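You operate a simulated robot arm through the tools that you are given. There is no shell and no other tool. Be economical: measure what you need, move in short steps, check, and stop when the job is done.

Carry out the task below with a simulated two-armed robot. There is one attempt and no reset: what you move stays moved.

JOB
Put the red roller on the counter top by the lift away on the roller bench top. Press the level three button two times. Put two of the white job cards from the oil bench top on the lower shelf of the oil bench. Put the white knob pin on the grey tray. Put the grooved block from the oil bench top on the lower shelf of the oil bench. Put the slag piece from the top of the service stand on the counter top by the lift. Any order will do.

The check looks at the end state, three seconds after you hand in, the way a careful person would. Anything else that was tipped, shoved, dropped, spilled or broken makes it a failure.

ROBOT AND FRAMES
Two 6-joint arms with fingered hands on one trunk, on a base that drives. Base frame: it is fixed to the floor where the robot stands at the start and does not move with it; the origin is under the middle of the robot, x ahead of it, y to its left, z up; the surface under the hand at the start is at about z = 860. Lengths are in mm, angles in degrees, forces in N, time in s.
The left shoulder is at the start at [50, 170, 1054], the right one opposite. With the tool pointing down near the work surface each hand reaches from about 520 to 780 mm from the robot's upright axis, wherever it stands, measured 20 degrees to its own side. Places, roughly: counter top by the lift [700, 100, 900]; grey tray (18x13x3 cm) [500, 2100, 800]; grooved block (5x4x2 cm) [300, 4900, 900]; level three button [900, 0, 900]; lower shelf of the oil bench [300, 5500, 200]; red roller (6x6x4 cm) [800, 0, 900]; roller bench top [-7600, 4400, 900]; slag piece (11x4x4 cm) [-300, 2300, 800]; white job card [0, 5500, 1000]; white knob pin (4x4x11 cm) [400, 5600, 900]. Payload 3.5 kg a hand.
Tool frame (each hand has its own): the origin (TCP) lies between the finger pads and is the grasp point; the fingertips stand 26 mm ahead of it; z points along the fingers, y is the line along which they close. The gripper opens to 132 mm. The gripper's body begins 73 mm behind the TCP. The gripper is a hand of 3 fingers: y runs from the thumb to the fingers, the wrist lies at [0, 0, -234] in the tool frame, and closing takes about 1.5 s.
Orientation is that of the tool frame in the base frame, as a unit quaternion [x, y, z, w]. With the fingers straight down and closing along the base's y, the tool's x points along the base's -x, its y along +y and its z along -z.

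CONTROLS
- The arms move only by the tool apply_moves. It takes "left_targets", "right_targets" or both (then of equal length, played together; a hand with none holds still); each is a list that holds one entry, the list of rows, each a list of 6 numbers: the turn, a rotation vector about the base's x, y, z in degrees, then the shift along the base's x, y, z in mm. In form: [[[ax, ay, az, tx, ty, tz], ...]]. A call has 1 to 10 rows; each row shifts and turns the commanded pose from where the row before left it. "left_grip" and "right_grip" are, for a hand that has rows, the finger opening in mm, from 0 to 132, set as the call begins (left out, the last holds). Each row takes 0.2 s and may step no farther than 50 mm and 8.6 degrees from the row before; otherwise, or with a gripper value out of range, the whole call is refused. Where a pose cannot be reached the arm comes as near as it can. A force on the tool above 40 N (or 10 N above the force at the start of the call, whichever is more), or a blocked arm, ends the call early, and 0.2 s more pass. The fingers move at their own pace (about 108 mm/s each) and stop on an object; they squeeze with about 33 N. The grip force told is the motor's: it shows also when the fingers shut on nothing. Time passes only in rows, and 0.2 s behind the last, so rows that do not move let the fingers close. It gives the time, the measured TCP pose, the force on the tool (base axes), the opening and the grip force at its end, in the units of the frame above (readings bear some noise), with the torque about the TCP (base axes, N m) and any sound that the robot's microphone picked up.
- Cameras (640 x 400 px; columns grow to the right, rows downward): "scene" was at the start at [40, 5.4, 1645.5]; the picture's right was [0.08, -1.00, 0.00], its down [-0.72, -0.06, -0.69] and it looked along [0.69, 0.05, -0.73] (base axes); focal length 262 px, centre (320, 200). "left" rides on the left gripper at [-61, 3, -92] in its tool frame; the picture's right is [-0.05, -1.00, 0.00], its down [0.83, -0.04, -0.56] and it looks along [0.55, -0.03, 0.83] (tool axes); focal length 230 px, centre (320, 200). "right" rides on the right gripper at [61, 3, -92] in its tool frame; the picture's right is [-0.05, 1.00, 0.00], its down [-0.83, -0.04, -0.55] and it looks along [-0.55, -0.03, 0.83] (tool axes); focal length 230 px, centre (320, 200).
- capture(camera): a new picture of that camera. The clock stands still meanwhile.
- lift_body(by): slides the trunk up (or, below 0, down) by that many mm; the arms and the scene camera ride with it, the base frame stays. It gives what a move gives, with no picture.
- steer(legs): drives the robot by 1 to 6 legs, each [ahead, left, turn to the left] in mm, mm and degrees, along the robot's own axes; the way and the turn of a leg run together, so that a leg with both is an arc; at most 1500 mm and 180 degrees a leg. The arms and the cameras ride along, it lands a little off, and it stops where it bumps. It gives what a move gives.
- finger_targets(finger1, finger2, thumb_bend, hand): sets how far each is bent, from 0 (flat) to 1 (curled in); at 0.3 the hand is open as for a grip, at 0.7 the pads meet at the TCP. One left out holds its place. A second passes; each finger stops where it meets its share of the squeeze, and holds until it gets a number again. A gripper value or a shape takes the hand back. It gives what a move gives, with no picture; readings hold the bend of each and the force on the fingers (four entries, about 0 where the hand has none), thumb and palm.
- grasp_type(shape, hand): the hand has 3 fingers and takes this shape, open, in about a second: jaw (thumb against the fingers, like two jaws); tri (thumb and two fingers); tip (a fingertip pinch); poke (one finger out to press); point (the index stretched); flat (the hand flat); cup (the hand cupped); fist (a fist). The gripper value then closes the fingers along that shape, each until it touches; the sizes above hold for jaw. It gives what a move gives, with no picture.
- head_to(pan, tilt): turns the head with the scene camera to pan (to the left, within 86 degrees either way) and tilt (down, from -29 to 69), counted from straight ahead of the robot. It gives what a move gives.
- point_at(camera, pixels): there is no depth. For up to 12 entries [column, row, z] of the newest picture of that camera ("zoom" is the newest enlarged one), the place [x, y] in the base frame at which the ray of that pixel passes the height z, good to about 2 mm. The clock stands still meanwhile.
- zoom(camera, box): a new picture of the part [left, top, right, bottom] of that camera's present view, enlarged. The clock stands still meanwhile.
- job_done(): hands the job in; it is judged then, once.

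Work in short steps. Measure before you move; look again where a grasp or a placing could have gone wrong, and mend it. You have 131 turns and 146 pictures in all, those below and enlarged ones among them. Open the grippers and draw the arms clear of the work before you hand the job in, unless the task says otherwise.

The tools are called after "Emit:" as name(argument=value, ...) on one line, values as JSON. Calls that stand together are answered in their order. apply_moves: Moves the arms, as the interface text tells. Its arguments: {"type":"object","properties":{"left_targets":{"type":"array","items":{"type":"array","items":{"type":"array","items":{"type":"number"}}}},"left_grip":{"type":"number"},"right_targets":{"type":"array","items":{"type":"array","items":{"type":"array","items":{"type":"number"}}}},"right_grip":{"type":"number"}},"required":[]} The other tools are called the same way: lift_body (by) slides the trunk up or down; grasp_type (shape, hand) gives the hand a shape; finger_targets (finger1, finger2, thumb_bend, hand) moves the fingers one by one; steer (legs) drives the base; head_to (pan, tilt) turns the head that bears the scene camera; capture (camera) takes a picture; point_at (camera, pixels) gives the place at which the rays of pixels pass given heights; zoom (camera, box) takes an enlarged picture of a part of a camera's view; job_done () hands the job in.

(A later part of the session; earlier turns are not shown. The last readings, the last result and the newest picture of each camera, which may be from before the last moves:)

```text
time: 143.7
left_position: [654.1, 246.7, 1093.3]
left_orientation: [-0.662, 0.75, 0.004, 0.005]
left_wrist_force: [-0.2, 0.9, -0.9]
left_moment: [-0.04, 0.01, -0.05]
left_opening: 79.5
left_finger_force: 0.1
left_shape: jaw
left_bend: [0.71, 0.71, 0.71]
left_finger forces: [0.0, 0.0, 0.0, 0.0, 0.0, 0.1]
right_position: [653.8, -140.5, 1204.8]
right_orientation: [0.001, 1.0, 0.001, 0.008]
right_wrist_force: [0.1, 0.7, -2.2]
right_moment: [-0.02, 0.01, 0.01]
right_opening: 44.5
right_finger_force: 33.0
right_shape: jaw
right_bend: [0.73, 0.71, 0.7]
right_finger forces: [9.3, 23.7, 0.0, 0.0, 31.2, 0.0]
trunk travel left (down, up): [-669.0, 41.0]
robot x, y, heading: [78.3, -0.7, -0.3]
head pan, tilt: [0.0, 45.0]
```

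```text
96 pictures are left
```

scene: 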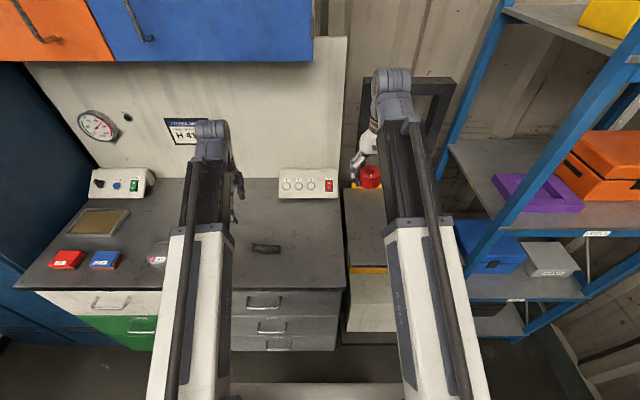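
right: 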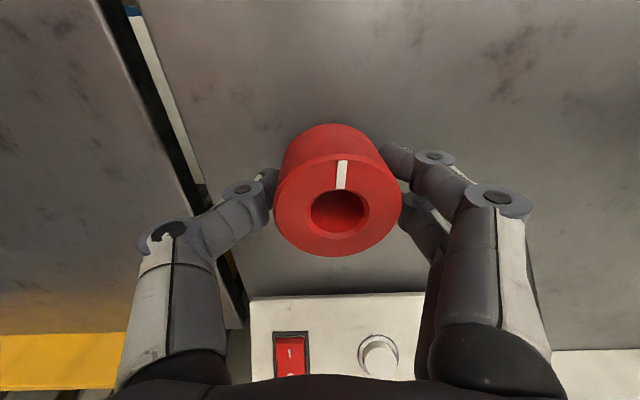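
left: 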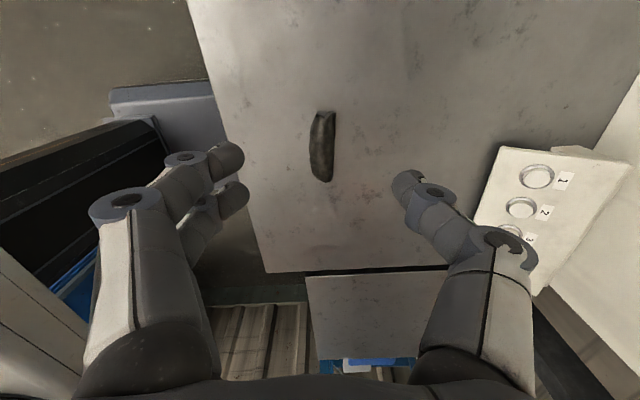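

The slag lies on the counter. I drive back through the lane (turn at x≈-220, slide left, forward) toward the open hall.

Emit:
steer(legs=[[-300, 0, 0], [0, 0, 90], [0, 1250, 0], [0, 510, 0], [1500, 0, 0], [1500, 0, 0]])

Emit:
head_to(pan=75, tilt=10)

Emit:
capture(camera="scene")

```text
time: 172.1
left_position: [-1979.6, 3691.1, 1095.7]
left_orientation: [0.995, -0.103, -0.007, 0.0]
left_wrist_force: [0.4, 0.9, -0.5]
left_moment: [-0.02, -0.04, -0.03]
left_opening: 79.3
left_finger_force: 0.1
left_shape: jaw
left_bend: [0.71, 0.71, 0.71]
left_finger forces: [0.0, 0.0, 0.1, 0.0, 0.0, 0.0]
right_position: [-1593.0, 3659.4, 1205.9]
right_orientation: [-0.676, 0.737, 0.006, 0.006]
right_wrist_force: [-0.1, 0.9, -2.5]
right_moment: [0.0, -0.01, 0.01]
right_opening: 44.0
right_finger_force: 32.5
right_shape: jaw
right_bend: [0.73, 0.71, 0.7]
right_finger forces: [9.2, 23.9, 0.1, 0.0, 31.2, 0.1]
trunk travel left (down, up): [-669.0, 41.0]
robot x, y, heading: [-1777.6, 3098.8, 85.3]
head pan, tilt: [0.0, 45.0]
```

```text
time: 173.6
left_position: [-1977.2, 3691.0, 1094.5]
left_orientation: [0.995, -0.103, -0.007, -0.001]
left_wrist_force: [0.2, 0.1, 0.1]
left_moment: [0.02, 0.01, 0.01]
left_opening: 79.4
left_finger_force: 0.0
left_shape: jaw
left_bend: [0.71, 0.71, 0.71]
left_finger forces: [0.0, 0.0, 0.0, 0.1, 0.0, 0.0]
right_position: [-1593.9, 3659.0, 1205.3]
right_orientation: [-0.676, 0.737, 0.006, 0.005]
right_wrist_force: [-0.6, 0.2, -1.8]
right_moment: [0.02, -0.03, 0.0]
right_opening: 44.3
right_finger_force: 33.1
right_shape: jaw
right_bend: [0.73, 0.71, 0.7]
right_finger forces: [9.2, 24.0, 0.0, 0.1, 31.2, 0.1]
trunk travel left (down, up): [-669.0, 41.0]
robot x, y, heading: [-1780.1, 3096.5, 85.2]
head pan, tilt: [75.0, 10.0]
```

```text
95 pictures are left
```

scene: 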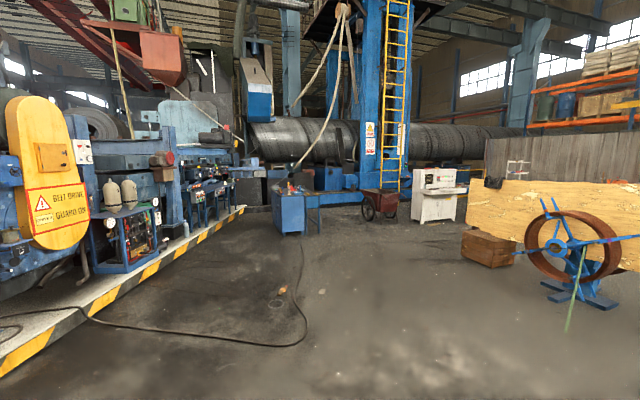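

The bearing to the roller bench (~167°) falls near column 286: the blue bench at (295,205). I zoom in and measure.

Emit:
zoom(camera="scene", box=[240, 160, 400, 260])

Emit:
point_at(camera="scene", pixels=[[282, 234, 0], [321, 231, 0], [291, 200, 900], [250, 208, 0], [360, 218, 0], [140, 345, 0], [465, 263, 0]])

```text
4.00 times, centred on (320, 210) of scene
```

zoom: 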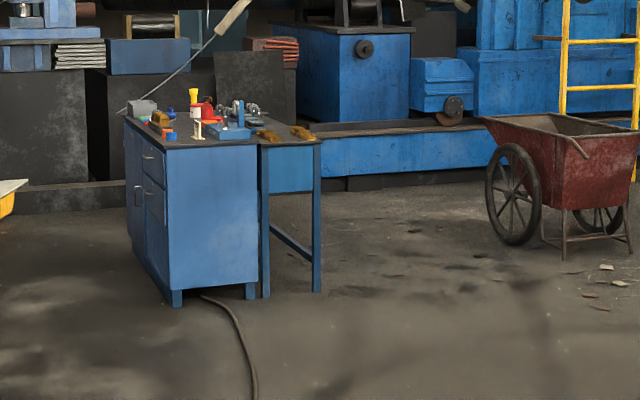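

```text
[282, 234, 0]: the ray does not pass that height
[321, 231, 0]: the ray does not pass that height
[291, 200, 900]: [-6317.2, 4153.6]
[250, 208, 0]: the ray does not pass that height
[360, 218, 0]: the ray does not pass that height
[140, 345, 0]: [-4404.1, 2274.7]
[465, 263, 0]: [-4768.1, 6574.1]
```

I turn toward it and drive 3 m, then look again.

Emit:
steer(legs=[[0, 0, 82], [1500, 0, 0], [1500, 0, 0]])

Emit:
head_to(pan=0, tilt=20)

Emit:
capture(camera="scene")

```text
time: 191.4
left_position: [-5301.4, 3619.1, 1095.8]
left_orientation: [0.813, 0.582, -0.006, 0.004]
left_wrist_force: [0.1, -0.3, 0.0]
left_moment: [0.02, 0.01, 0.0]
left_opening: 79.6
left_finger_force: 0.1
left_shape: jaw
left_bend: [0.71, 0.71, 0.71]
left_finger forces: [0.0, 0.1, 0.0, 0.0, 0.0, 0.0]
right_position: [-5223.3, 3999.4, 1206.3]
right_orientation: [0.995, -0.103, -0.008, 0.0]
right_wrist_force: [-0.1, -0.5, -1.4]
right_moment: [0.02, -0.02, 0.02]
right_opening: 44.0
right_finger_force: 33.1
right_shape: jaw
right_bend: [0.73, 0.71, 0.7]
right_finger forces: [9.2, 23.9, 0.0, 0.0, 31.0, 0.0]
trunk travel left (down, up): [-669.0, 41.0]
robot x, y, heading: [-4691.6, 3744.8, 168.1]
head pan, tilt: [75.0, 10.0]
```

```text
time: 192.9
left_position: [-5300.3, 3620.1, 1095.4]
left_orientation: [0.813, 0.582, -0.005, 0.005]
left_wrist_force: [-0.2, -0.8, 0.4]
left_moment: [0.01, 0.0, -0.01]
left_opening: 79.6
left_finger_force: 0.1
left_shape: jaw
left_bend: [0.71, 0.71, 0.71]
left_finger forces: [0.0, 0.1, 0.1, 0.0, 0.0, 0.0]
right_position: [-5222.7, 3998.7, 1206.7]
right_orientation: [0.995, -0.104, -0.008, 0.0]
right_wrist_force: [-0.4, -0.3, -1.8]
right_moment: [-0.01, -0.02, 0.0]
right_opening: 44.1
right_finger_force: 33.0
right_shape: jaw
right_bend: [0.73, 0.71, 0.7]
right_finger forces: [9.1, 24.0, 0.0, 0.1, 31.1, 0.1]
trunk travel left (down, up): [-669.0, 41.0]
robot x, y, heading: [-4687.0, 3747.1, 168.3]
head pan, tilt: [0.0, 20.0]
```

```text
93 pictures are left
```

scene: 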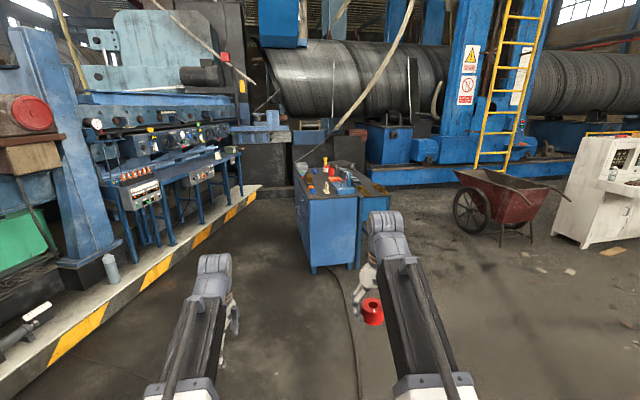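

I measure the bench's corners and zoom at its top.

Emit:
zoom(camera="scene", box=[280, 140, 410, 280])

Emit:
point_at(camera="scene", pixels=[[311, 273, 0], [358, 268, 0], [295, 235, 0], [308, 198, 900], [357, 195, 900], [295, 165, 900], [390, 192, 850], [368, 178, 850], [330, 180, 900], [250, 190, 0], [350, 350, 0]])

```text
2.86 times, centred on (345, 210) of scene
```

zoom: 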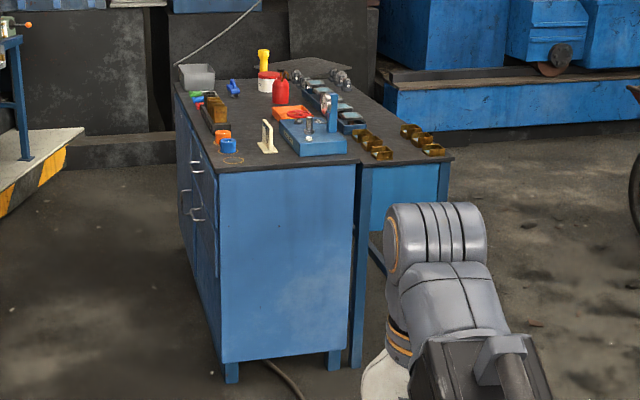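

```text
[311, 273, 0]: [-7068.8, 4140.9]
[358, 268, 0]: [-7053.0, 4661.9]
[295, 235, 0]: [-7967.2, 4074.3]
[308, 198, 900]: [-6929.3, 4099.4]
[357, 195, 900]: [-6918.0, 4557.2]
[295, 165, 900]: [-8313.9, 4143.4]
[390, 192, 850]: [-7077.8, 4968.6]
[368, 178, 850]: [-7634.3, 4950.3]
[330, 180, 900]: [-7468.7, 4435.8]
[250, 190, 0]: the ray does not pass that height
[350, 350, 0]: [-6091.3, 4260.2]
```

The bench top spans x≈-7000 to -8000, y≈4110–4600, with coloured rollers and a ring mark near its near end. I drive closer and face it.

Emit:
steer(legs=[[1450, 60, 0], [0, 0, 12]])

Emit:
head_to(pan=-10, tilt=35)

Emit:
capture(camera="scene")

Emit:
zoom(camera="scene", box=[230, 110, 410, 230])

```text
time: 201.0
left_position: [-6708.1, 3773.1, 1094.2]
left_orientation: [0.756, 0.654, -0.005, 0.005]
left_wrist_force: [0.5, -0.2, 0.2]
left_moment: [-0.02, 0.0, 0.01]
left_opening: 79.4
left_finger_force: 0.1
left_shape: jaw
left_bend: [0.71, 0.71, 0.71]
left_finger forces: [0.0, 0.0, 0.0, 0.0, 0.0, 0.0]
right_position: [-6699.8, 4159.0, 1206.1]
right_orientation: [1.0, -0.013, -0.008, 0.0]
right_wrist_force: [0.2, 0.0, -2.1]
right_moment: [0.02, 0.01, -0.03]
right_opening: 44.0
right_finger_force: 32.7
right_shape: jaw
right_bend: [0.73, 0.71, 0.7]
right_finger forces: [9.3, 24.0, 0.0, 0.0, 31.1, 0.0]
trunk travel left (down, up): [-669.0, 41.0]
robot x, y, heading: [-6130.6, 4008.4, 178.9]
head pan, tilt: [0.0, 20.0]
```

```text
time: 201.7
left_position: [-6708.9, 3773.5, 1095.3]
left_orientation: [0.756, 0.654, -0.005, 0.005]
left_wrist_force: [-0.2, -1.1, -0.4]
left_moment: [0.0, -0.02, 0.01]
left_opening: 79.9
left_finger_force: 0.1
left_shape: jaw
left_bend: [0.71, 0.71, 0.71]
left_finger forces: [0.0, 0.0, 0.1, 0.1, 0.0, 0.0]
right_position: [-6700.6, 4159.7, 1205.7]
right_orientation: [1.0, -0.012, -0.008, 0.001]
right_wrist_force: [0.3, 0.7, -2.0]
right_moment: [0.0, 0.01, 0.03]
right_opening: 44.0
right_finger_force: 32.9
right_shape: jaw
right_bend: [0.73, 0.71, 0.7]
right_finger forces: [9.3, 24.0, 0.1, 0.0, 31.1, 0.0]
trunk travel left (down, up): [-669.0, 41.0]
robot x, y, heading: [-6129.4, 4005.3, 178.6]
head pan, tilt: [-10.0, 35.0]
```

```text
91 pictures are left
```

scene: 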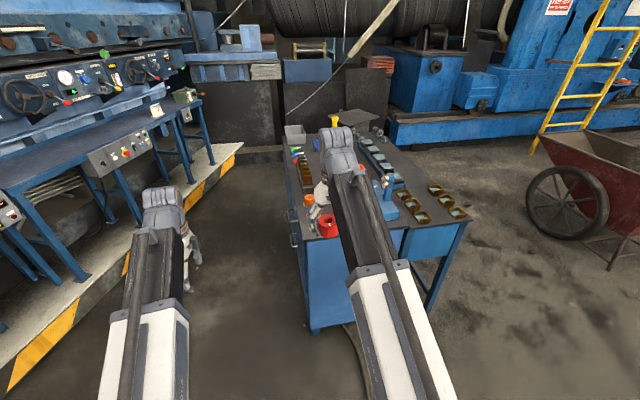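

```text
3.33 times, centred on (320, 170) of scene
```

zoom: 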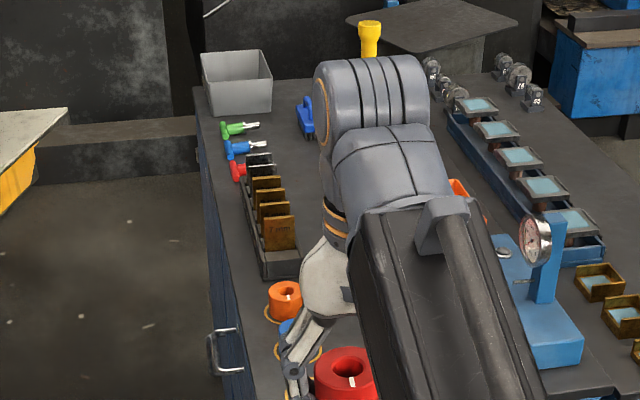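

The orange and blue rollers stand in ring marks and a third ring is empty — that is the red one's place. I look with the right camera.

Emit:
capture(camera="right")

Emit:
zoom(camera="scene", box=[280, 170, 350, 250])

```text
89 pictures are left
```

right: 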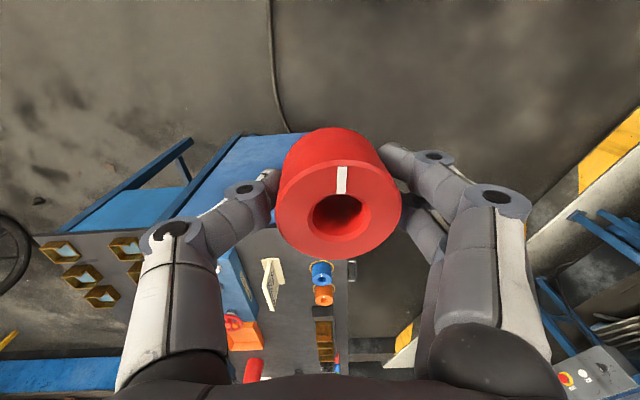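

```text
5.00 times, centred on (315, 210) of scene
```

zoom: 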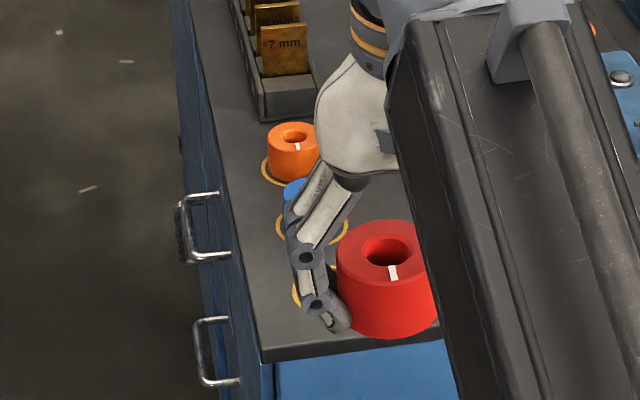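

The arm hides the ring; I swing the right hand 150 mm aside (+y) and look.

Emit:
apply_moves(right_targets=[[[0, 0, 0, 0, 45, 0], [0, 0, 0, 0, 45, 0], [0, 0, 0, 0, 45, 0], [0, 0, 0, 0, 30, 0]]])

Emit:
zoom(camera="scene", box=[270, 150, 370, 260])

```text
time: 202.7
left_position: [-6707.9, 3774.3, 1094.4]
left_orientation: [0.756, 0.654, -0.006, 0.005]
left_wrist_force: [-0.7, -0.4, -0.2]
left_moment: [-0.04, 0.01, -0.01]
left_opening: 79.4
left_finger_force: 0.0
left_shape: jaw
left_bend: [0.71, 0.71, 0.71]
left_finger forces: [0.0, 0.0, 0.0, 0.1, 0.0, 0.0]
right_position: [-6698.6, 4322.7, 1206.0]
right_orientation: [1.0, -0.012, -0.009, 0.001]
right_wrist_force: [-0.4, 0.0, -2.6]
right_moment: [0.02, -0.02, 0.01]
right_opening: 43.8
right_finger_force: 33.4
right_shape: jaw
right_bend: [0.73, 0.71, 0.7]
right_finger forces: [9.6, 23.8, 0.1, 0.1, 31.1, 0.1]
trunk travel left (down, up): [-669.0, 41.0]
robot x, y, heading: [-6128.8, 4005.4, 178.7]
head pan, tilt: [-10.0, 35.0]
```

```text
3.64 times, centred on (320, 205) of scene
```

zoom: 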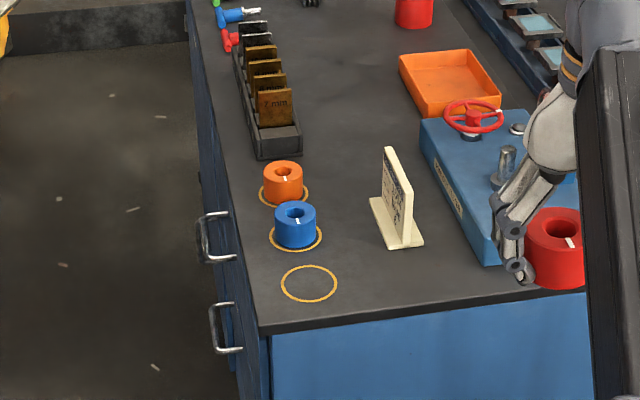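

The empty ring is at scene (317,227.8). I take the right camera's view to fix its height.

Emit:
point_at(camera="scene", pixels=[[317, 227.8, 860], [317, 227.8, 900], [313.2, 214.5, 860], [313.2, 214.5, 900]])

Emit:
capture(camera="right")

```text
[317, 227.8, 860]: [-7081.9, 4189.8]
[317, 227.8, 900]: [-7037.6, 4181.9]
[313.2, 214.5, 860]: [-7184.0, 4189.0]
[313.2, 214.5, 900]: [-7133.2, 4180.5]
```

```text
86 pictures are left
```

right: 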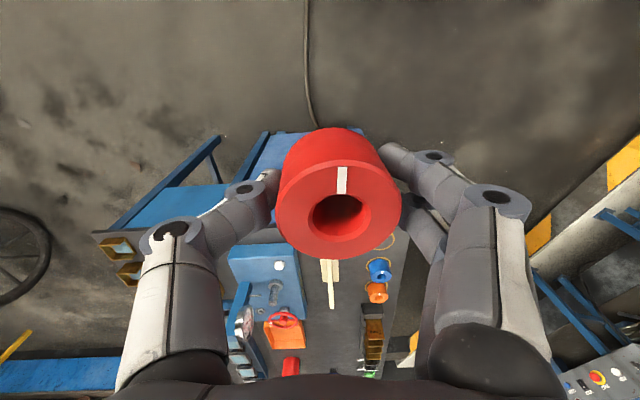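

Ring at right (387,241); I triangulate.

Emit:
zoom(camera="right", box=[350, 220, 420, 310])

Emit:
point_at(camera="right", pixels=[[387, 241, 860], [387, 241, 900], [378, 268, 900], [376, 291, 900]])

```text
4.44 times, centred on (385, 265) of right
```

zoom: 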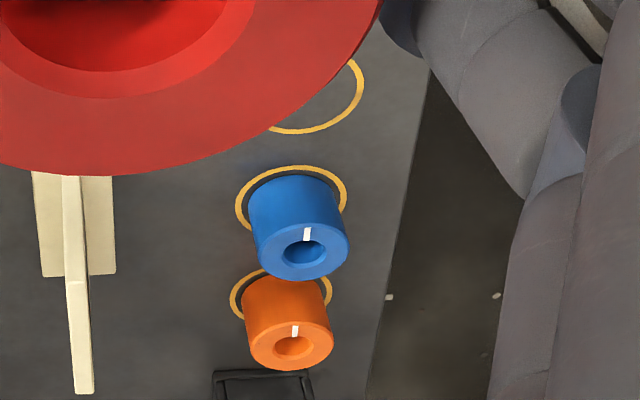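

```text
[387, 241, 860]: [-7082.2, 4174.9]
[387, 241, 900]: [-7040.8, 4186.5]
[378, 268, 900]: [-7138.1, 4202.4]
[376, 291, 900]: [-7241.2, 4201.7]
```

Ring centre is about (-7075,4188) at z≈868±10. I swing the hand back in line, advance 350 mm, and refine from closer.

Emit:
apply_moves(right_targets=[[[0, 0, 0, 0, -45, 0], [0, 0, 0, 0, -45, 0], [0, 0, 0, 45, 0, 0]]])

Emit:
steer(legs=[[340, 0, 1]])

Emit:
head_to(pan=-15, tilt=55)

Emit:
capture(camera="scene")

Emit:
capture(camera="right")

```text
time: 203.5
left_position: [-6708.2, 3773.7, 1096.1]
left_orientation: [0.756, 0.654, -0.005, 0.004]
left_wrist_force: [0.7, -0.6, 0.0]
left_moment: [0.01, -0.02, -0.02]
left_opening: 79.4
left_finger_force: 0.0
left_shape: jaw
left_bend: [0.71, 0.71, 0.71]
left_finger forces: [0.0, 0.0, 0.0, 0.0, 0.1, 0.0]
right_position: [-6662.1, 4233.6, 1191.5]
right_orientation: [1.0, -0.014, -0.013, 0.001]
right_wrist_force: [0.1, -0.4, -1.5]
right_moment: [-0.03, 0.01, 0.01]
right_opening: 44.1
right_finger_force: 33.3
right_shape: jaw
right_bend: [0.73, 0.71, 0.7]
right_finger forces: [9.7, 24.1, 0.0, 0.0, 31.2, 0.1]
right hand out of reach, approached as far as the arm can: row 3
trunk travel left (down, up): [-669.0, 41.0]
robot x, y, heading: [-6129.8, 4002.5, 178.7]
head pan, tilt: [-10.0, 35.0]
```

```text
time: 205.8
left_position: [-7044.7, 3767.2, 1092.9]
left_orientation: [0.75, 0.661, -0.005, 0.004]
left_wrist_force: [-0.2, -0.1, -0.2]
left_moment: [0.03, -0.01, 0.01]
left_opening: 79.4
left_finger_force: 0.1
left_shape: jaw
left_bend: [0.71, 0.71, 0.71]
left_finger forces: [0.0, 0.0, 0.1, 0.0, 0.1, 0.0]
right_position: [-7005.8, 4229.8, 1192.6]
right_orientation: [1.0, -0.003, -0.012, 0.002]
right_wrist_force: [-0.5, 0.4, -1.4]
right_moment: [0.01, -0.03, -0.01]
right_opening: 44.0
right_finger_force: 33.0
right_shape: jaw
right_bend: [0.73, 0.71, 0.7]
right_finger forces: [9.7, 24.0, 0.0, 0.1, 31.2, 0.1]
trunk travel left (down, up): [-669.0, 41.0]
robot x, y, heading: [-6468.3, 4007.6, 179.9]
head pan, tilt: [-10.0, 35.0]
```

```text
time: 206.6
left_position: [-7041.2, 3768.0, 1094.6]
left_orientation: [0.751, 0.66, -0.006, 0.004]
left_wrist_force: [1.0, -0.1, 0.6]
left_moment: [-0.02, 0.0, 0.0]
left_opening: 79.6
left_finger_force: 0.1
left_shape: jaw
left_bend: [0.71, 0.71, 0.71]
left_finger forces: [0.0, 0.0, 0.0, 0.0, 0.1, 0.0]
right_position: [-7004.2, 4228.7, 1192.3]
right_orientation: [1.0, -0.004, -0.011, 0.001]
right_wrist_force: [0.3, -0.1, -1.2]
right_moment: [0.04, -0.01, -0.01]
right_opening: 43.9
right_finger_force: 33.3
right_shape: jaw
right_bend: [0.73, 0.71, 0.7]
right_finger forces: [9.7, 24.0, 0.0, 0.1, 31.2, 0.1]
trunk travel left (down, up): [-669.0, 41.0]
robot x, y, heading: [-6465.4, 4010.6, 179.7]
head pan, tilt: [-15.0, 55.0]
```

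```text
84 pictures are left
```

scene: 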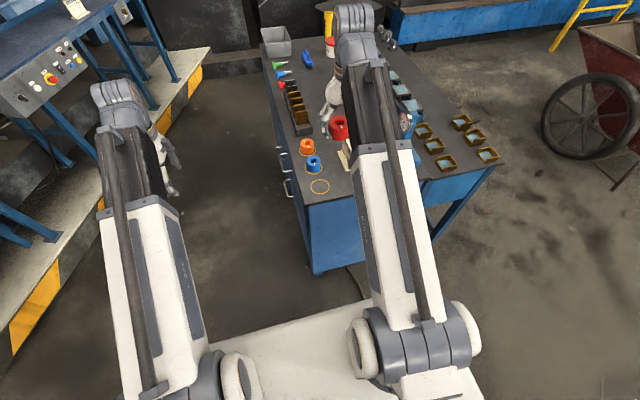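

```text
83 pictures are left
```

right: 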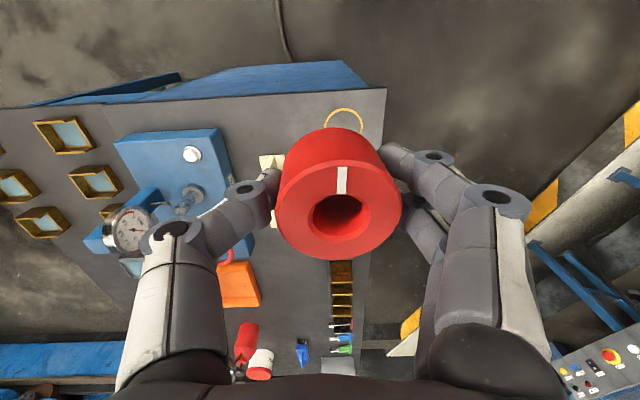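

The ring is at scene (320,187) and right (342,~121). I triangulate.

Emit:
zoom(camera="scene", box=[290, 130, 370, 210])

Emit:
zoom(camera="right", box=[300, 80, 400, 150])

Emit:
point_at(camera="scene", pixels=[[320, 187, 850], [320, 187, 870], [320, 187, 890]])

Emit:
point_at(camera="right", pixels=[[343, 124, 850], [343, 124, 870], [343, 124, 890]])

```text
5.00 times, centred on (330, 170) of scene
```

zoom: 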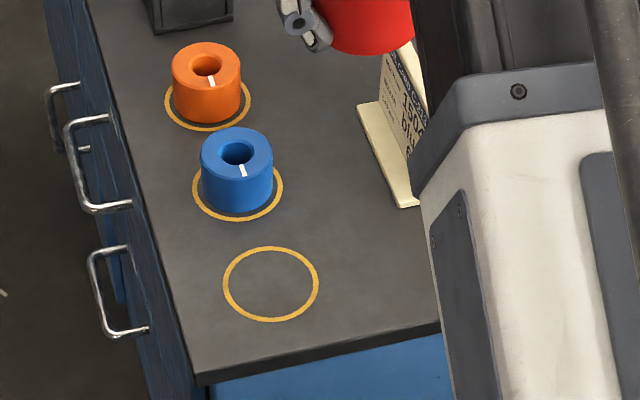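

```text
5.71 times, centred on (350, 115) of right
```

zoom: 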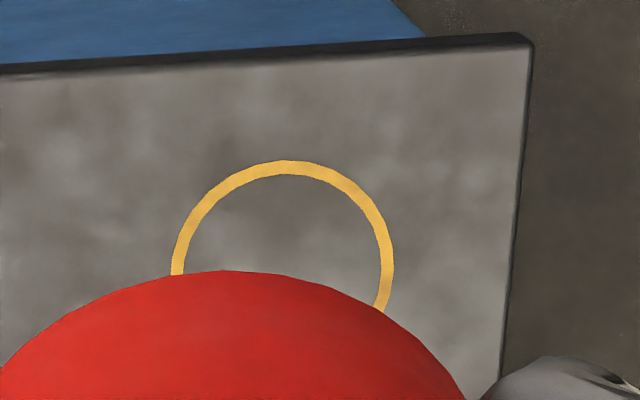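

```text
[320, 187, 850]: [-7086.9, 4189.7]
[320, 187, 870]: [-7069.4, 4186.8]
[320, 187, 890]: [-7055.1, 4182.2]
```

```text
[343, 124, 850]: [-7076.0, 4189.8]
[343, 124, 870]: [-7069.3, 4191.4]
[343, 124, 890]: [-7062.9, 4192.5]
```

Ring centre: (-7075,4189), bench top z≈863. I check where the roller sits in the hand: hole at right (339,213).

Emit:
point_at(camera="right", pixels=[[339, 206, 1200], [339, 206, 1206], [280, 206, 1200], [401, 206, 1200]])

```text
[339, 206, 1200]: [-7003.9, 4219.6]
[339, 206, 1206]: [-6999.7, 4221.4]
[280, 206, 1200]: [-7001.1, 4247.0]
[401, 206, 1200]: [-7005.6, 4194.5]
```

Roller is 8.5 mm to -y of the TCP. The white stand next to the ring may be near the hand; I measure it.

Emit:
point_at(camera="scene", pixels=[[338, 151, 865], [346, 171.3, 865], [342, 146, 960], [313, 178, 863], [313.6, 163, 905]])

Emit:
apply_moves(right_targets=[[[0, 0, 0, -36, -16, -20], [0, 0, 0, -35, -15, -20], [0, 0, 0, 0, 0, -45], [0, 0, 0, 0, 0, -45], [0, 0, 0, 0, 0, -35], [0, 0, 0, 0, 0, 0]]])

Emit:
capture(camera="right")

Emit:
zoom(camera="scene", box=[280, 120, 380, 220])

```text
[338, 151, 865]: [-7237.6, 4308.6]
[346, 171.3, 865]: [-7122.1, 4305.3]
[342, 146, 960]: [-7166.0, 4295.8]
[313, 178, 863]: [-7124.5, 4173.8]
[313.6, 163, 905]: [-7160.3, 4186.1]
```

```text
time: 208.0
left_position: [-7042.7, 3766.9, 1093.7]
left_orientation: [0.751, 0.66, -0.005, 0.005]
left_wrist_force: [0.5, 0.1, 0.2]
left_moment: [-0.02, -0.01, 0.01]
left_opening: 79.7
left_finger_force: 0.0
left_shape: jaw
left_bend: [0.71, 0.71, 0.71]
left_finger forces: [0.1, 0.0, 0.0, 0.0, 0.0, 0.1]
right_position: [-7077.6, 4198.8, 1026.6]
right_orientation: [1.0, -0.003, -0.012, 0.001]
right_wrist_force: [0.9, 0.8, -1.7]
right_moment: [0.01, 0.02, 0.04]
right_opening: 44.2
right_finger_force: 33.1
right_shape: jaw
right_bend: [0.73, 0.71, 0.7]
right_finger forces: [9.7, 23.9, 0.0, 0.0, 31.1, 0.0]
trunk travel left (down, up): [-669.0, 41.0]
robot x, y, heading: [-6469.5, 4007.5, 179.9]
head pan, tilt: [-15.0, 55.0]
```

```text
80 pictures are left
```

right: 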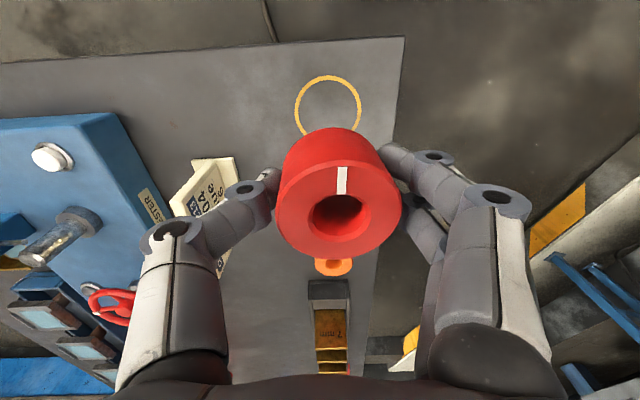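

```text
4.00 times, centred on (330, 170) of scene
```

zoom: 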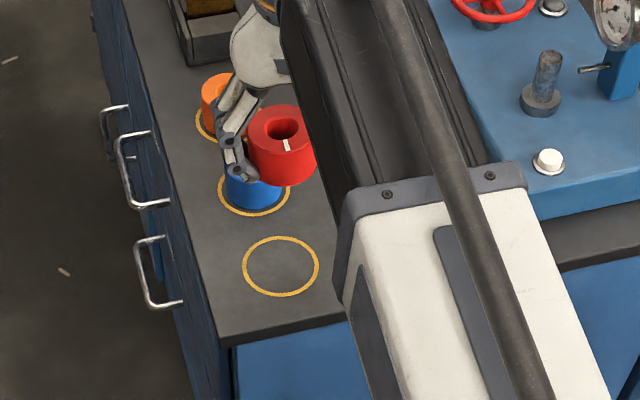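

From here the ring centre is at right (328,106); I refine.

Emit:
point_at(camera="right", pixels=[[328, 106, 863], [296, 106, 863], [361, 106, 863], [328, 76, 863], [339, 206, 1036]])

Emit:
point_at(camera="scene", pixels=[[320.2, 186.6, 863]])

```text
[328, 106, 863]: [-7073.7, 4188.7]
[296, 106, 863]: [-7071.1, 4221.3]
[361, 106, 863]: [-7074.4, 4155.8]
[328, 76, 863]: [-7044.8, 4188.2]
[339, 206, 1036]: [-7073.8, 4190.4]
```

```text
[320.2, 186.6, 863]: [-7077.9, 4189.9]
```

Roller (-7074,4190) is above the ring's centre (-7075.5,4189). I lower it.

Emit:
apply_moves(right_targets=[[[0, 0, 0, -1, -1, -45], [0, 0, 0, 0, 0, -45], [0, 0, 0, 0, 0, -30], [0, 0, 0, 0, 0, -10], [0, 0, 0, 0, 0, -3], [0, 0, 0, 0, 0, -3], [0, 0, 0, 0, 0, -2], [0, 0, 0, 0, 0, 0]]])

Emit:
zoom(camera="scene", box=[280, 120, 380, 220])

```text
time: 209.8
left_position: [-7043.5, 3767.1, 1093.6]
left_orientation: [0.751, 0.66, -0.006, 0.006]
left_wrist_force: [0.0, 0.1, -0.3]
left_moment: [0.02, 0.02, 0.01]
left_opening: 79.6
left_finger_force: 0.0
left_shape: jaw
left_bend: [0.71, 0.71, 0.71]
left_finger forces: [0.0, 0.0, 0.0, 0.0, 0.0, 0.0]
right_position: [-7077.1, 4197.6, 888.5]
right_orientation: [1.0, -0.004, -0.012, 0.0]
right_wrist_force: [0.0, 0.4, 0.1]
right_moment: [-0.1, 0.04, -0.01]
right_opening: 44.2
right_finger_force: 33.3
right_shape: jaw
right_bend: [0.73, 0.71, 0.7]
right_finger forces: [9.8, 26.7, 0.0, 0.1, 30.9, 0.0]
trunk travel left (down, up): [-669.0, 41.0]
robot x, y, heading: [-6469.1, 4013.4, 179.9]
head pan, tilt: [-15.0, 55.0]
```

```text
4.00 times, centred on (330, 170) of scene
```

zoom: 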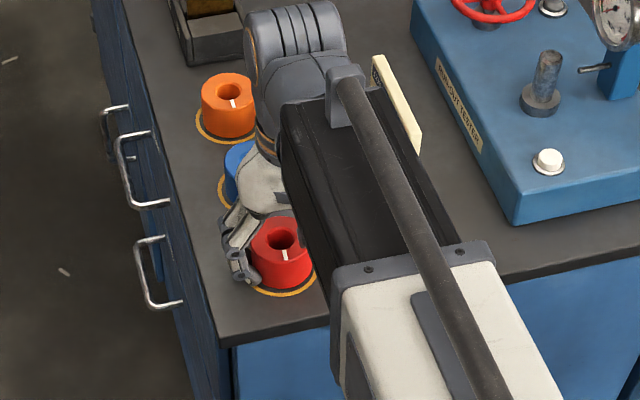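

The wrist force fell to zero: the roller is touching. One more mm, then I open to 80 and lift.

Emit:
apply_moves(right_targets=[[[0, 0, 0, 0, 0, -1.5], [0, 0, 0, 0, 0, 0]]])

Emit:
apply_moves(right_targets=[[[0, 0, 0, 0, 0, 0], [0, 0, 0, 0, 0, 0], [0, 0, 0, 0, 0, 0], [0, 0, 0, 0, 0, 0], [0, 0, 0, 0, 0, 15], [0, 0, 0, 0, 0, 45], [0, 0, 0, 0, 0, 45], [0, 0, 0, 0, 0, 45], [0, 0, 0, 20, 0, 45]]], right_grip=82)

Emit:
capture(camera="right")

```text
time: 210.4
left_position: [-7041.9, 3767.2, 1095.7]
left_orientation: [0.75, 0.661, -0.006, 0.005]
left_wrist_force: [0.1, 0.2, 0.7]
left_moment: [0.01, 0.03, 0.0]
left_opening: 79.6
left_finger_force: 0.0
left_shape: jaw
left_bend: [0.71, 0.71, 0.71]
left_finger forces: [0.0, 0.1, 0.1, 0.1, 0.1, 0.0]
right_position: [-7076.1, 4197.5, 888.0]
right_orientation: [1.0, -0.002, -0.012, 0.001]
right_wrist_force: [-1.0, 0.2, 11.0]
right_moment: [-0.46, 0.15, -0.01]
right_opening: 43.9
right_finger_force: 32.9
right_shape: jaw
right_bend: [0.73, 0.71, 0.7]
right_finger forces: [9.6, 37.1, 0.1, 0.0, 31.5, 0.0]
trunk travel left (down, up): [-669.0, 41.0]
robot x, y, heading: [-6467.3, 4011.8, 179.6]
head pan, tilt: [-15.0, 55.0]
```

```text
time: 212.4
left_position: [-7042.2, 3766.3, 1094.9]
left_orientation: [0.75, 0.661, -0.005, 0.005]
left_wrist_force: [-1.0, -0.7, -0.4]
left_moment: [-0.01, 0.0, 0.01]
left_opening: 79.5
left_finger_force: 0.0
left_shape: jaw
left_bend: [0.71, 0.71, 0.71]
left_finger forces: [0.1, 0.1, 0.1, 0.0, 0.0, 0.0]
right_position: [-7056.2, 4199.2, 1082.0]
right_orientation: [1.0, -0.003, -0.011, 0.0]
right_wrist_force: [1.0, -0.2, 0.0]
right_moment: [0.02, -0.02, -0.04]
right_opening: 81.6
right_finger_force: 0.1
right_shape: jaw
right_bend: [0.71, 0.71, 0.69]
right_finger forces: [0.1, 0.0, 0.1, 0.0, 0.1, 0.1]
trunk travel left (down, up): [-669.0, 41.0]
robot x, y, heading: [-6465.6, 4013.2, 179.3]
head pan, tilt: [-15.0, 55.0]
```

```text
77 pictures are left
```

right: 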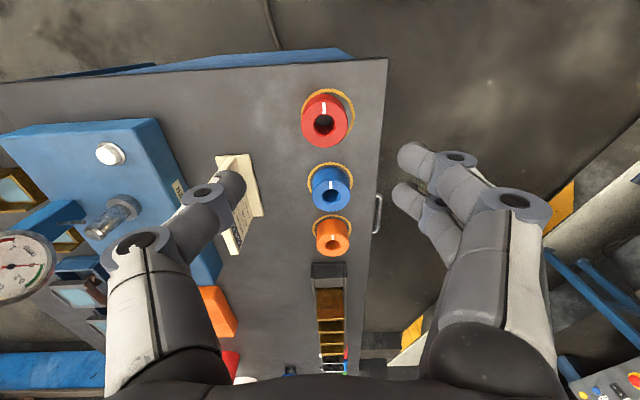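

The red roller stands upright in its ring. A quick zoom for centring.

Emit:
zoom(camera="right", box=[280, 70, 380, 160])

```text
4.44 times, centred on (330, 115) of right
```

zoom: 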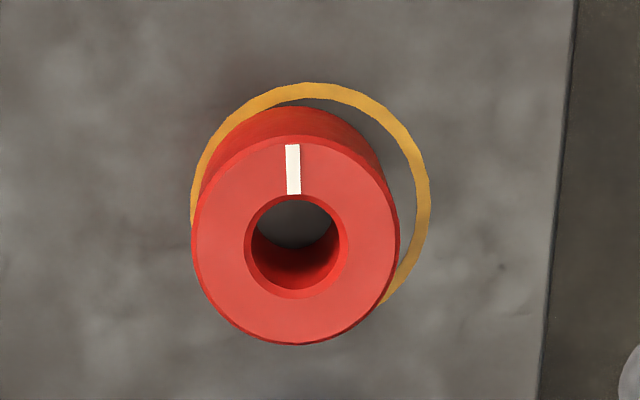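

Good enough: it's within its ring, upright. Now I back off, turn and drive to the oil bench.

Emit:
steer(legs=[[-600, 0, 0], [0, 0, -164], [1500, 0, 0], [1500, 0, 0], [1400, 0, 0]])

Emit:
head_to(pan=-5, tilt=20)

Emit:
capture(camera="scene")

```text
time: 243.4
left_position: [-1069.8, 5646.0, 1094.9]
left_orientation: [0.751, -0.66, -0.005, -0.004]
left_wrist_force: [-0.9, 0.2, 0.4]
left_moment: [0.01, 0.02, 0.03]
left_opening: 79.7
left_finger_force: 0.0
left_shape: jaw
left_bend: [0.71, 0.71, 0.71]
left_finger forces: [0.1, 0.0, 0.0, 0.1, 0.0, 0.1]
right_position: [-947.4, 5231.7, 1081.7]
right_orientation: [-0.125, 0.992, 0.003, 0.01]
right_wrist_force: [0.0, 0.0, -0.6]
right_moment: [-0.03, 0.01, 0.01]
right_opening: 81.6
right_finger_force: 0.1
right_shape: jaw
right_bend: [0.71, 0.71, 0.69]
right_finger forces: [0.1, 0.1, 0.0, 0.0, 0.0, 0.1]
trunk travel left (down, up): [-669.0, 41.0]
robot x, y, heading: [-1562.2, 5262.0, 14.4]
head pan, tilt: [-15.0, 55.0]
```

```text
time: 244.4
left_position: [-1071.2, 5645.5, 1094.6]
left_orientation: [0.752, -0.659, -0.006, -0.005]
left_wrist_force: [-0.3, 0.7, 0.4]
left_moment: [0.0, 0.02, 0.01]
left_opening: 79.5
left_finger_force: 0.0
left_shape: jaw
left_bend: [0.71, 0.71, 0.71]
left_finger forces: [0.0, 0.0, 0.1, 0.1, 0.0, 0.1]
right_position: [-947.6, 5231.5, 1081.8]
right_orientation: [-0.126, 0.992, 0.002, 0.012]
right_wrist_force: [1.6, 0.7, -0.1]
right_moment: [0.01, -0.02, -0.01]
right_opening: 81.6
right_finger_force: 0.0
right_shape: jaw
right_bend: [0.71, 0.71, 0.69]
right_finger forces: [0.0, 0.0, 0.0, 0.1, 0.0, 0.0]
trunk travel left (down, up): [-669.0, 41.0]
robot x, y, heading: [-1566.7, 5265.9, 14.4]
head pan, tilt: [-5.0, 20.0]
```

```text
75 pictures are left
```

scene: 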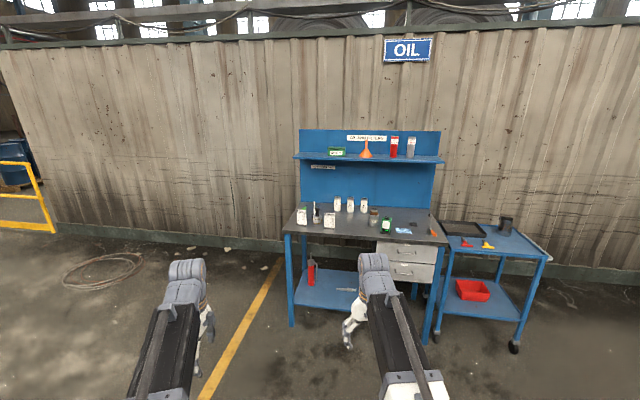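

I zoom on the bench top and lower shelf, and measure its corners.

Emit:
zoom(camera="scene", box=[280, 180, 450, 260])

Emit:
point_at(camera="scene", pixels=[[285, 233, 880], [447, 243, 880], [291, 325, 0], [427, 343, 0], [293, 302, 200], [365, 310, 200], [305, 271, 200], [301, 222, 900], [329, 226, 900], [315, 222, 900], [412, 224, 890], [434, 234, 890]])

```text
3.76 times, centred on (365, 220) of scene
```

zoom: 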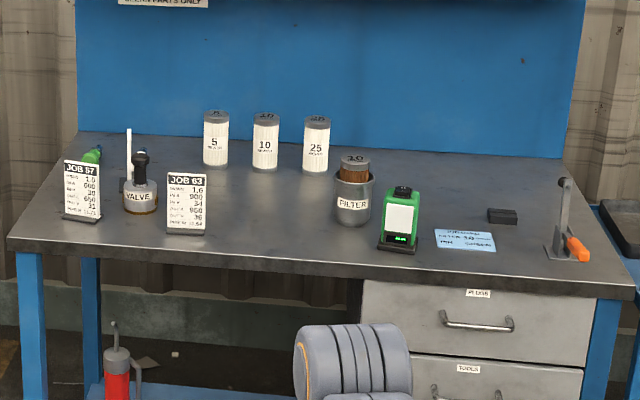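

```text
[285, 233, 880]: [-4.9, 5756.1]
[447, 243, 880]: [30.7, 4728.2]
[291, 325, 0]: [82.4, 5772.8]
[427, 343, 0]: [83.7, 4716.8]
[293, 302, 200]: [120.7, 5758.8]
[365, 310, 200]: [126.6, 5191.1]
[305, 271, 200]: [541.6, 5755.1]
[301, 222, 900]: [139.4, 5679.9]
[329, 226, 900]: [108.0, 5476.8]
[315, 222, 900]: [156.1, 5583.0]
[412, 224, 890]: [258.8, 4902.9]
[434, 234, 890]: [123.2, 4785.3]
```

Three white job cards (JOB 67, one edge-on, JOB 63), the dark grooved block at (412,224). I drive up to (-480,5300) facing the bench.

Emit:
steer(legs=[[0, 0, -14.4], [1060, 34, 0]])

Emit:
head_to(pan=0, tilt=40)

Emit:
capture(camera="scene")

Emit:
zoom(camera="scene", box=[190, 130, 350, 250])

```text
time: 250.8
left_position: [72.9, 5530.5, 1094.1]
left_orientation: [-0.658, 0.753, 0.004, 0.005]
left_wrist_force: [-0.2, -0.9, -0.1]
left_moment: [0.01, -0.02, 0.0]
left_opening: 79.6
left_finger_force: 0.0
left_shape: jaw
left_bend: [0.71, 0.71, 0.71]
left_finger forces: [0.1, 0.1, 0.0, 0.0, 0.0, 0.0]
right_position: [82.7, 5098.6, 1081.9]
right_orientation: [0.007, 1.0, 0.002, 0.012]
right_wrist_force: [0.8, 0.2, -0.3]
right_moment: [-0.01, 0.02, -0.03]
right_opening: 81.3
right_finger_force: 0.1
right_shape: jaw
right_bend: [0.71, 0.71, 0.69]
right_finger forces: [0.1, 0.0, 0.0, 0.0, 0.0, 0.0]
trunk travel left (down, up): [-669.0, 41.0]
robot x, y, heading: [-506.6, 5288.1, -0.7]
head pan, tilt: [-5.0, 20.0]
```

```text
time: 251.6
left_position: [73.2, 5529.9, 1093.9]
left_orientation: [-0.658, 0.753, 0.004, 0.005]
left_wrist_force: [-0.1, 0.3, -0.6]
left_moment: [0.04, -0.01, 0.0]
left_opening: 79.9
left_finger_force: 0.0
left_shape: jaw
left_bend: [0.71, 0.71, 0.71]
left_finger forces: [0.0, 0.0, 0.1, 0.0, 0.0, 0.0]
right_position: [81.2, 5098.3, 1082.4]
right_orientation: [0.007, 1.0, 0.001, 0.012]
right_wrist_force: [0.6, 0.1, 0.1]
right_moment: [-0.04, -0.01, -0.04]
right_opening: 81.6
right_finger_force: 0.1
right_shape: jaw
right_bend: [0.71, 0.71, 0.69]
right_finger forces: [0.0, 0.1, 0.1, 0.0, 0.1, 0.1]
trunk travel left (down, up): [-669.0, 41.0]
robot x, y, heading: [-505.3, 5292.8, -0.8]
head pan, tilt: [0.0, 40.0]
```

```text
73 pictures are left
```

scene: 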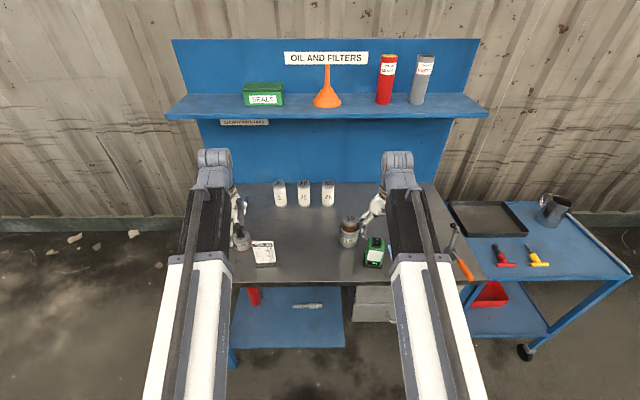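

```text
3.33 times, centred on (270, 190) of scene
```

zoom: 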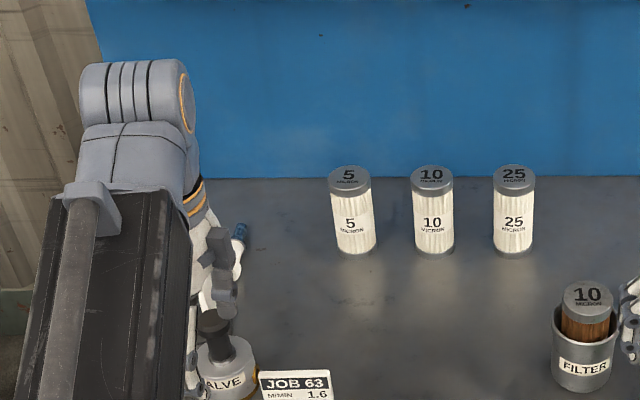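

The left arm hides part of the bench. I look through the left camera, which looks sideways from there.

Emit:
capture(camera="left")

Emit:
capture(camera="right")

```text
71 pictures are left
```

left: 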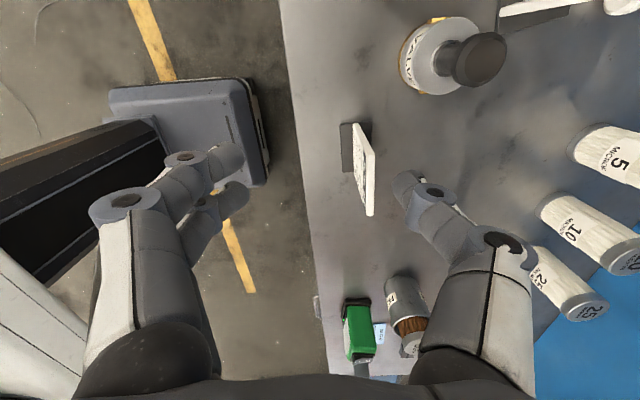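

```text
70 pictures are left
```

right: 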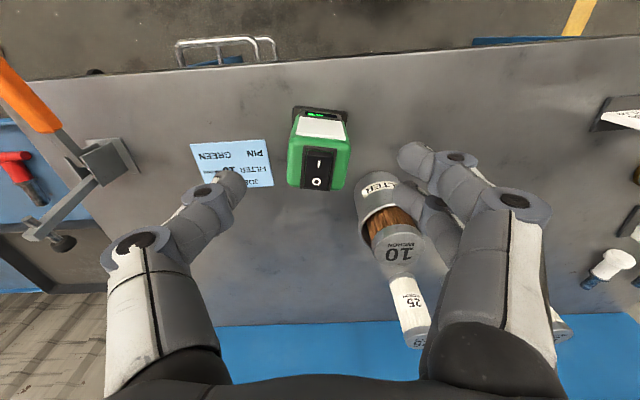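

A white knob lies near right-image (612,265). I swing the left hand out to the left to clear the view.

Emit:
apply_moves(left_targets=[[[0, 0, 0, -20, 40, 20], [0, 0, 0, -20, 40, 20], [0, 0, 0, -25, 40, 0], [0, 0, 0, -25, 40, 0], [0, 0, 0, -25, 40, 0], [0, 0, 0, -25, 40, 0]]])

Emit:
head_to(pan=12, tilt=45)

Emit:
capture(camera="scene")

Emit:
zoom(camera="scene", box=[220, 110, 360, 230])

```text
time: 253.0
left_position: [-68.8, 5772.0, 1136.0]
left_orientation: [-0.657, 0.754, 0.004, 0.005]
left_wrist_force: [-0.9, -0.2, 0.0]
left_moment: [-0.01, -0.01, -0.02]
left_opening: 79.6
left_finger_force: 0.1
left_shape: jaw
left_bend: [0.71, 0.71, 0.71]
left_finger forces: [0.0, 0.0, 0.0, 0.0, 0.1, 0.1]
right_position: [82.5, 5097.1, 1081.2]
right_orientation: [0.007, 1.0, -0.001, 0.012]
right_wrist_force: [1.0, 0.1, 0.2]
right_moment: [-0.01, -0.01, 0.0]
right_opening: 81.7
right_finger_force: 0.0
right_shape: jaw
right_bend: [0.71, 0.71, 0.69]
right_finger forces: [0.1, 0.0, 0.1, 0.1, 0.1, 0.0]
trunk travel left (down, up): [-669.0, 41.0]
robot x, y, heading: [-504.4, 5288.1, -0.8]
head pan, tilt: [0.0, 40.0]
```

```text
time: 253.8
left_position: [-67.1, 5770.3, 1135.0]
left_orientation: [-0.657, 0.753, 0.005, 0.005]
left_wrist_force: [-0.1, -0.3, -0.4]
left_moment: [0.04, -0.03, 0.02]
left_opening: 79.7
left_finger_force: 0.0
left_shape: jaw
left_bend: [0.71, 0.71, 0.71]
left_finger forces: [0.1, 0.0, 0.1, 0.0, 0.1, 0.0]
right_position: [83.0, 5098.1, 1082.0]
right_orientation: [0.008, 1.0, 0.001, 0.012]
right_wrist_force: [0.3, -0.5, 0.1]
right_moment: [-0.01, 0.0, 0.01]
right_opening: 81.5
right_finger_force: 0.1
right_shape: jaw
right_bend: [0.71, 0.71, 0.69]
right_finger forces: [0.0, 0.0, 0.1, 0.1, 0.0, 0.0]
trunk travel left (down, up): [-669.0, 41.0]
robot x, y, heading: [-507.9, 5291.9, -0.8]
head pan, tilt: [12.0, 45.0]
```

```text
69 pictures are left
```

scene: 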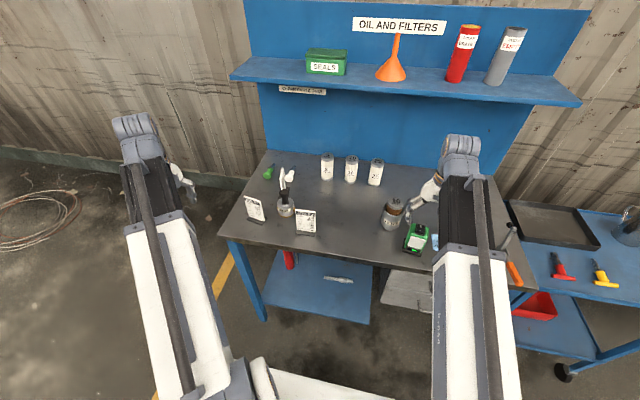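

```text
3.33 times, centred on (290, 170) of scene
```

zoom: 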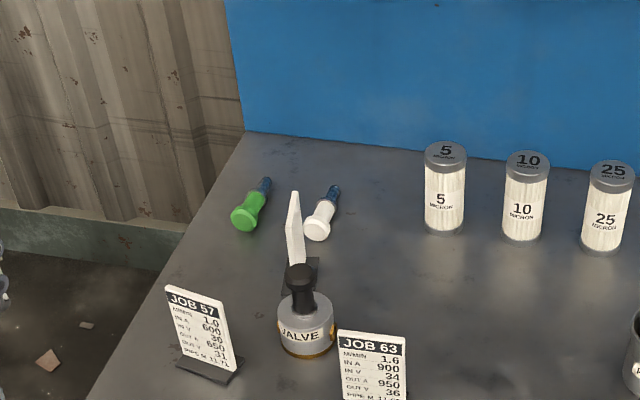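

The white pin lies at scene (290,174), knob toward me. First the cards: I zoom on JOB 57 and JOB 63.

Emit:
zoom(camera="scene", box=[230, 180, 330, 250])

Emit:
point_at(camera="left", pixels=[[346, 124, 880], [348, 170, 880], [371, 213, 980], [357, 124, 980], [371, 213, 960], [357, 124, 960]])

Emit:
point_at(camera="scene", pixels=[[295.4, 209.3, 960], [295.4, 209.3, 980], [315.5, 211.1, 960], [315.5, 211.1, 980], [305, 233, 870], [305, 233, 890], [290, 174, 890]])

```text
5.71 times, centred on (280, 215) of scene
```

zoom: 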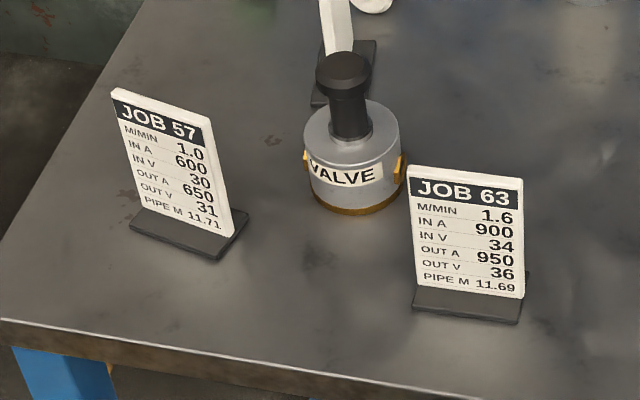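

```text
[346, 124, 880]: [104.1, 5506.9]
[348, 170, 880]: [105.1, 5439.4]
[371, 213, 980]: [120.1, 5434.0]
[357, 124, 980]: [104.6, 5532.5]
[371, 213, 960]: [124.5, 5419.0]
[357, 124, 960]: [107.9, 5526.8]
```

```text
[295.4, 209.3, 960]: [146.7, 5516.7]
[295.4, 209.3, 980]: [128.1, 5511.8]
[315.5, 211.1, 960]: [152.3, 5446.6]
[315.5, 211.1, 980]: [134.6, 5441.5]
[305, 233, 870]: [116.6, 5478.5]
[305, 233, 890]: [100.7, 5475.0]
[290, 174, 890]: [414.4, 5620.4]
```

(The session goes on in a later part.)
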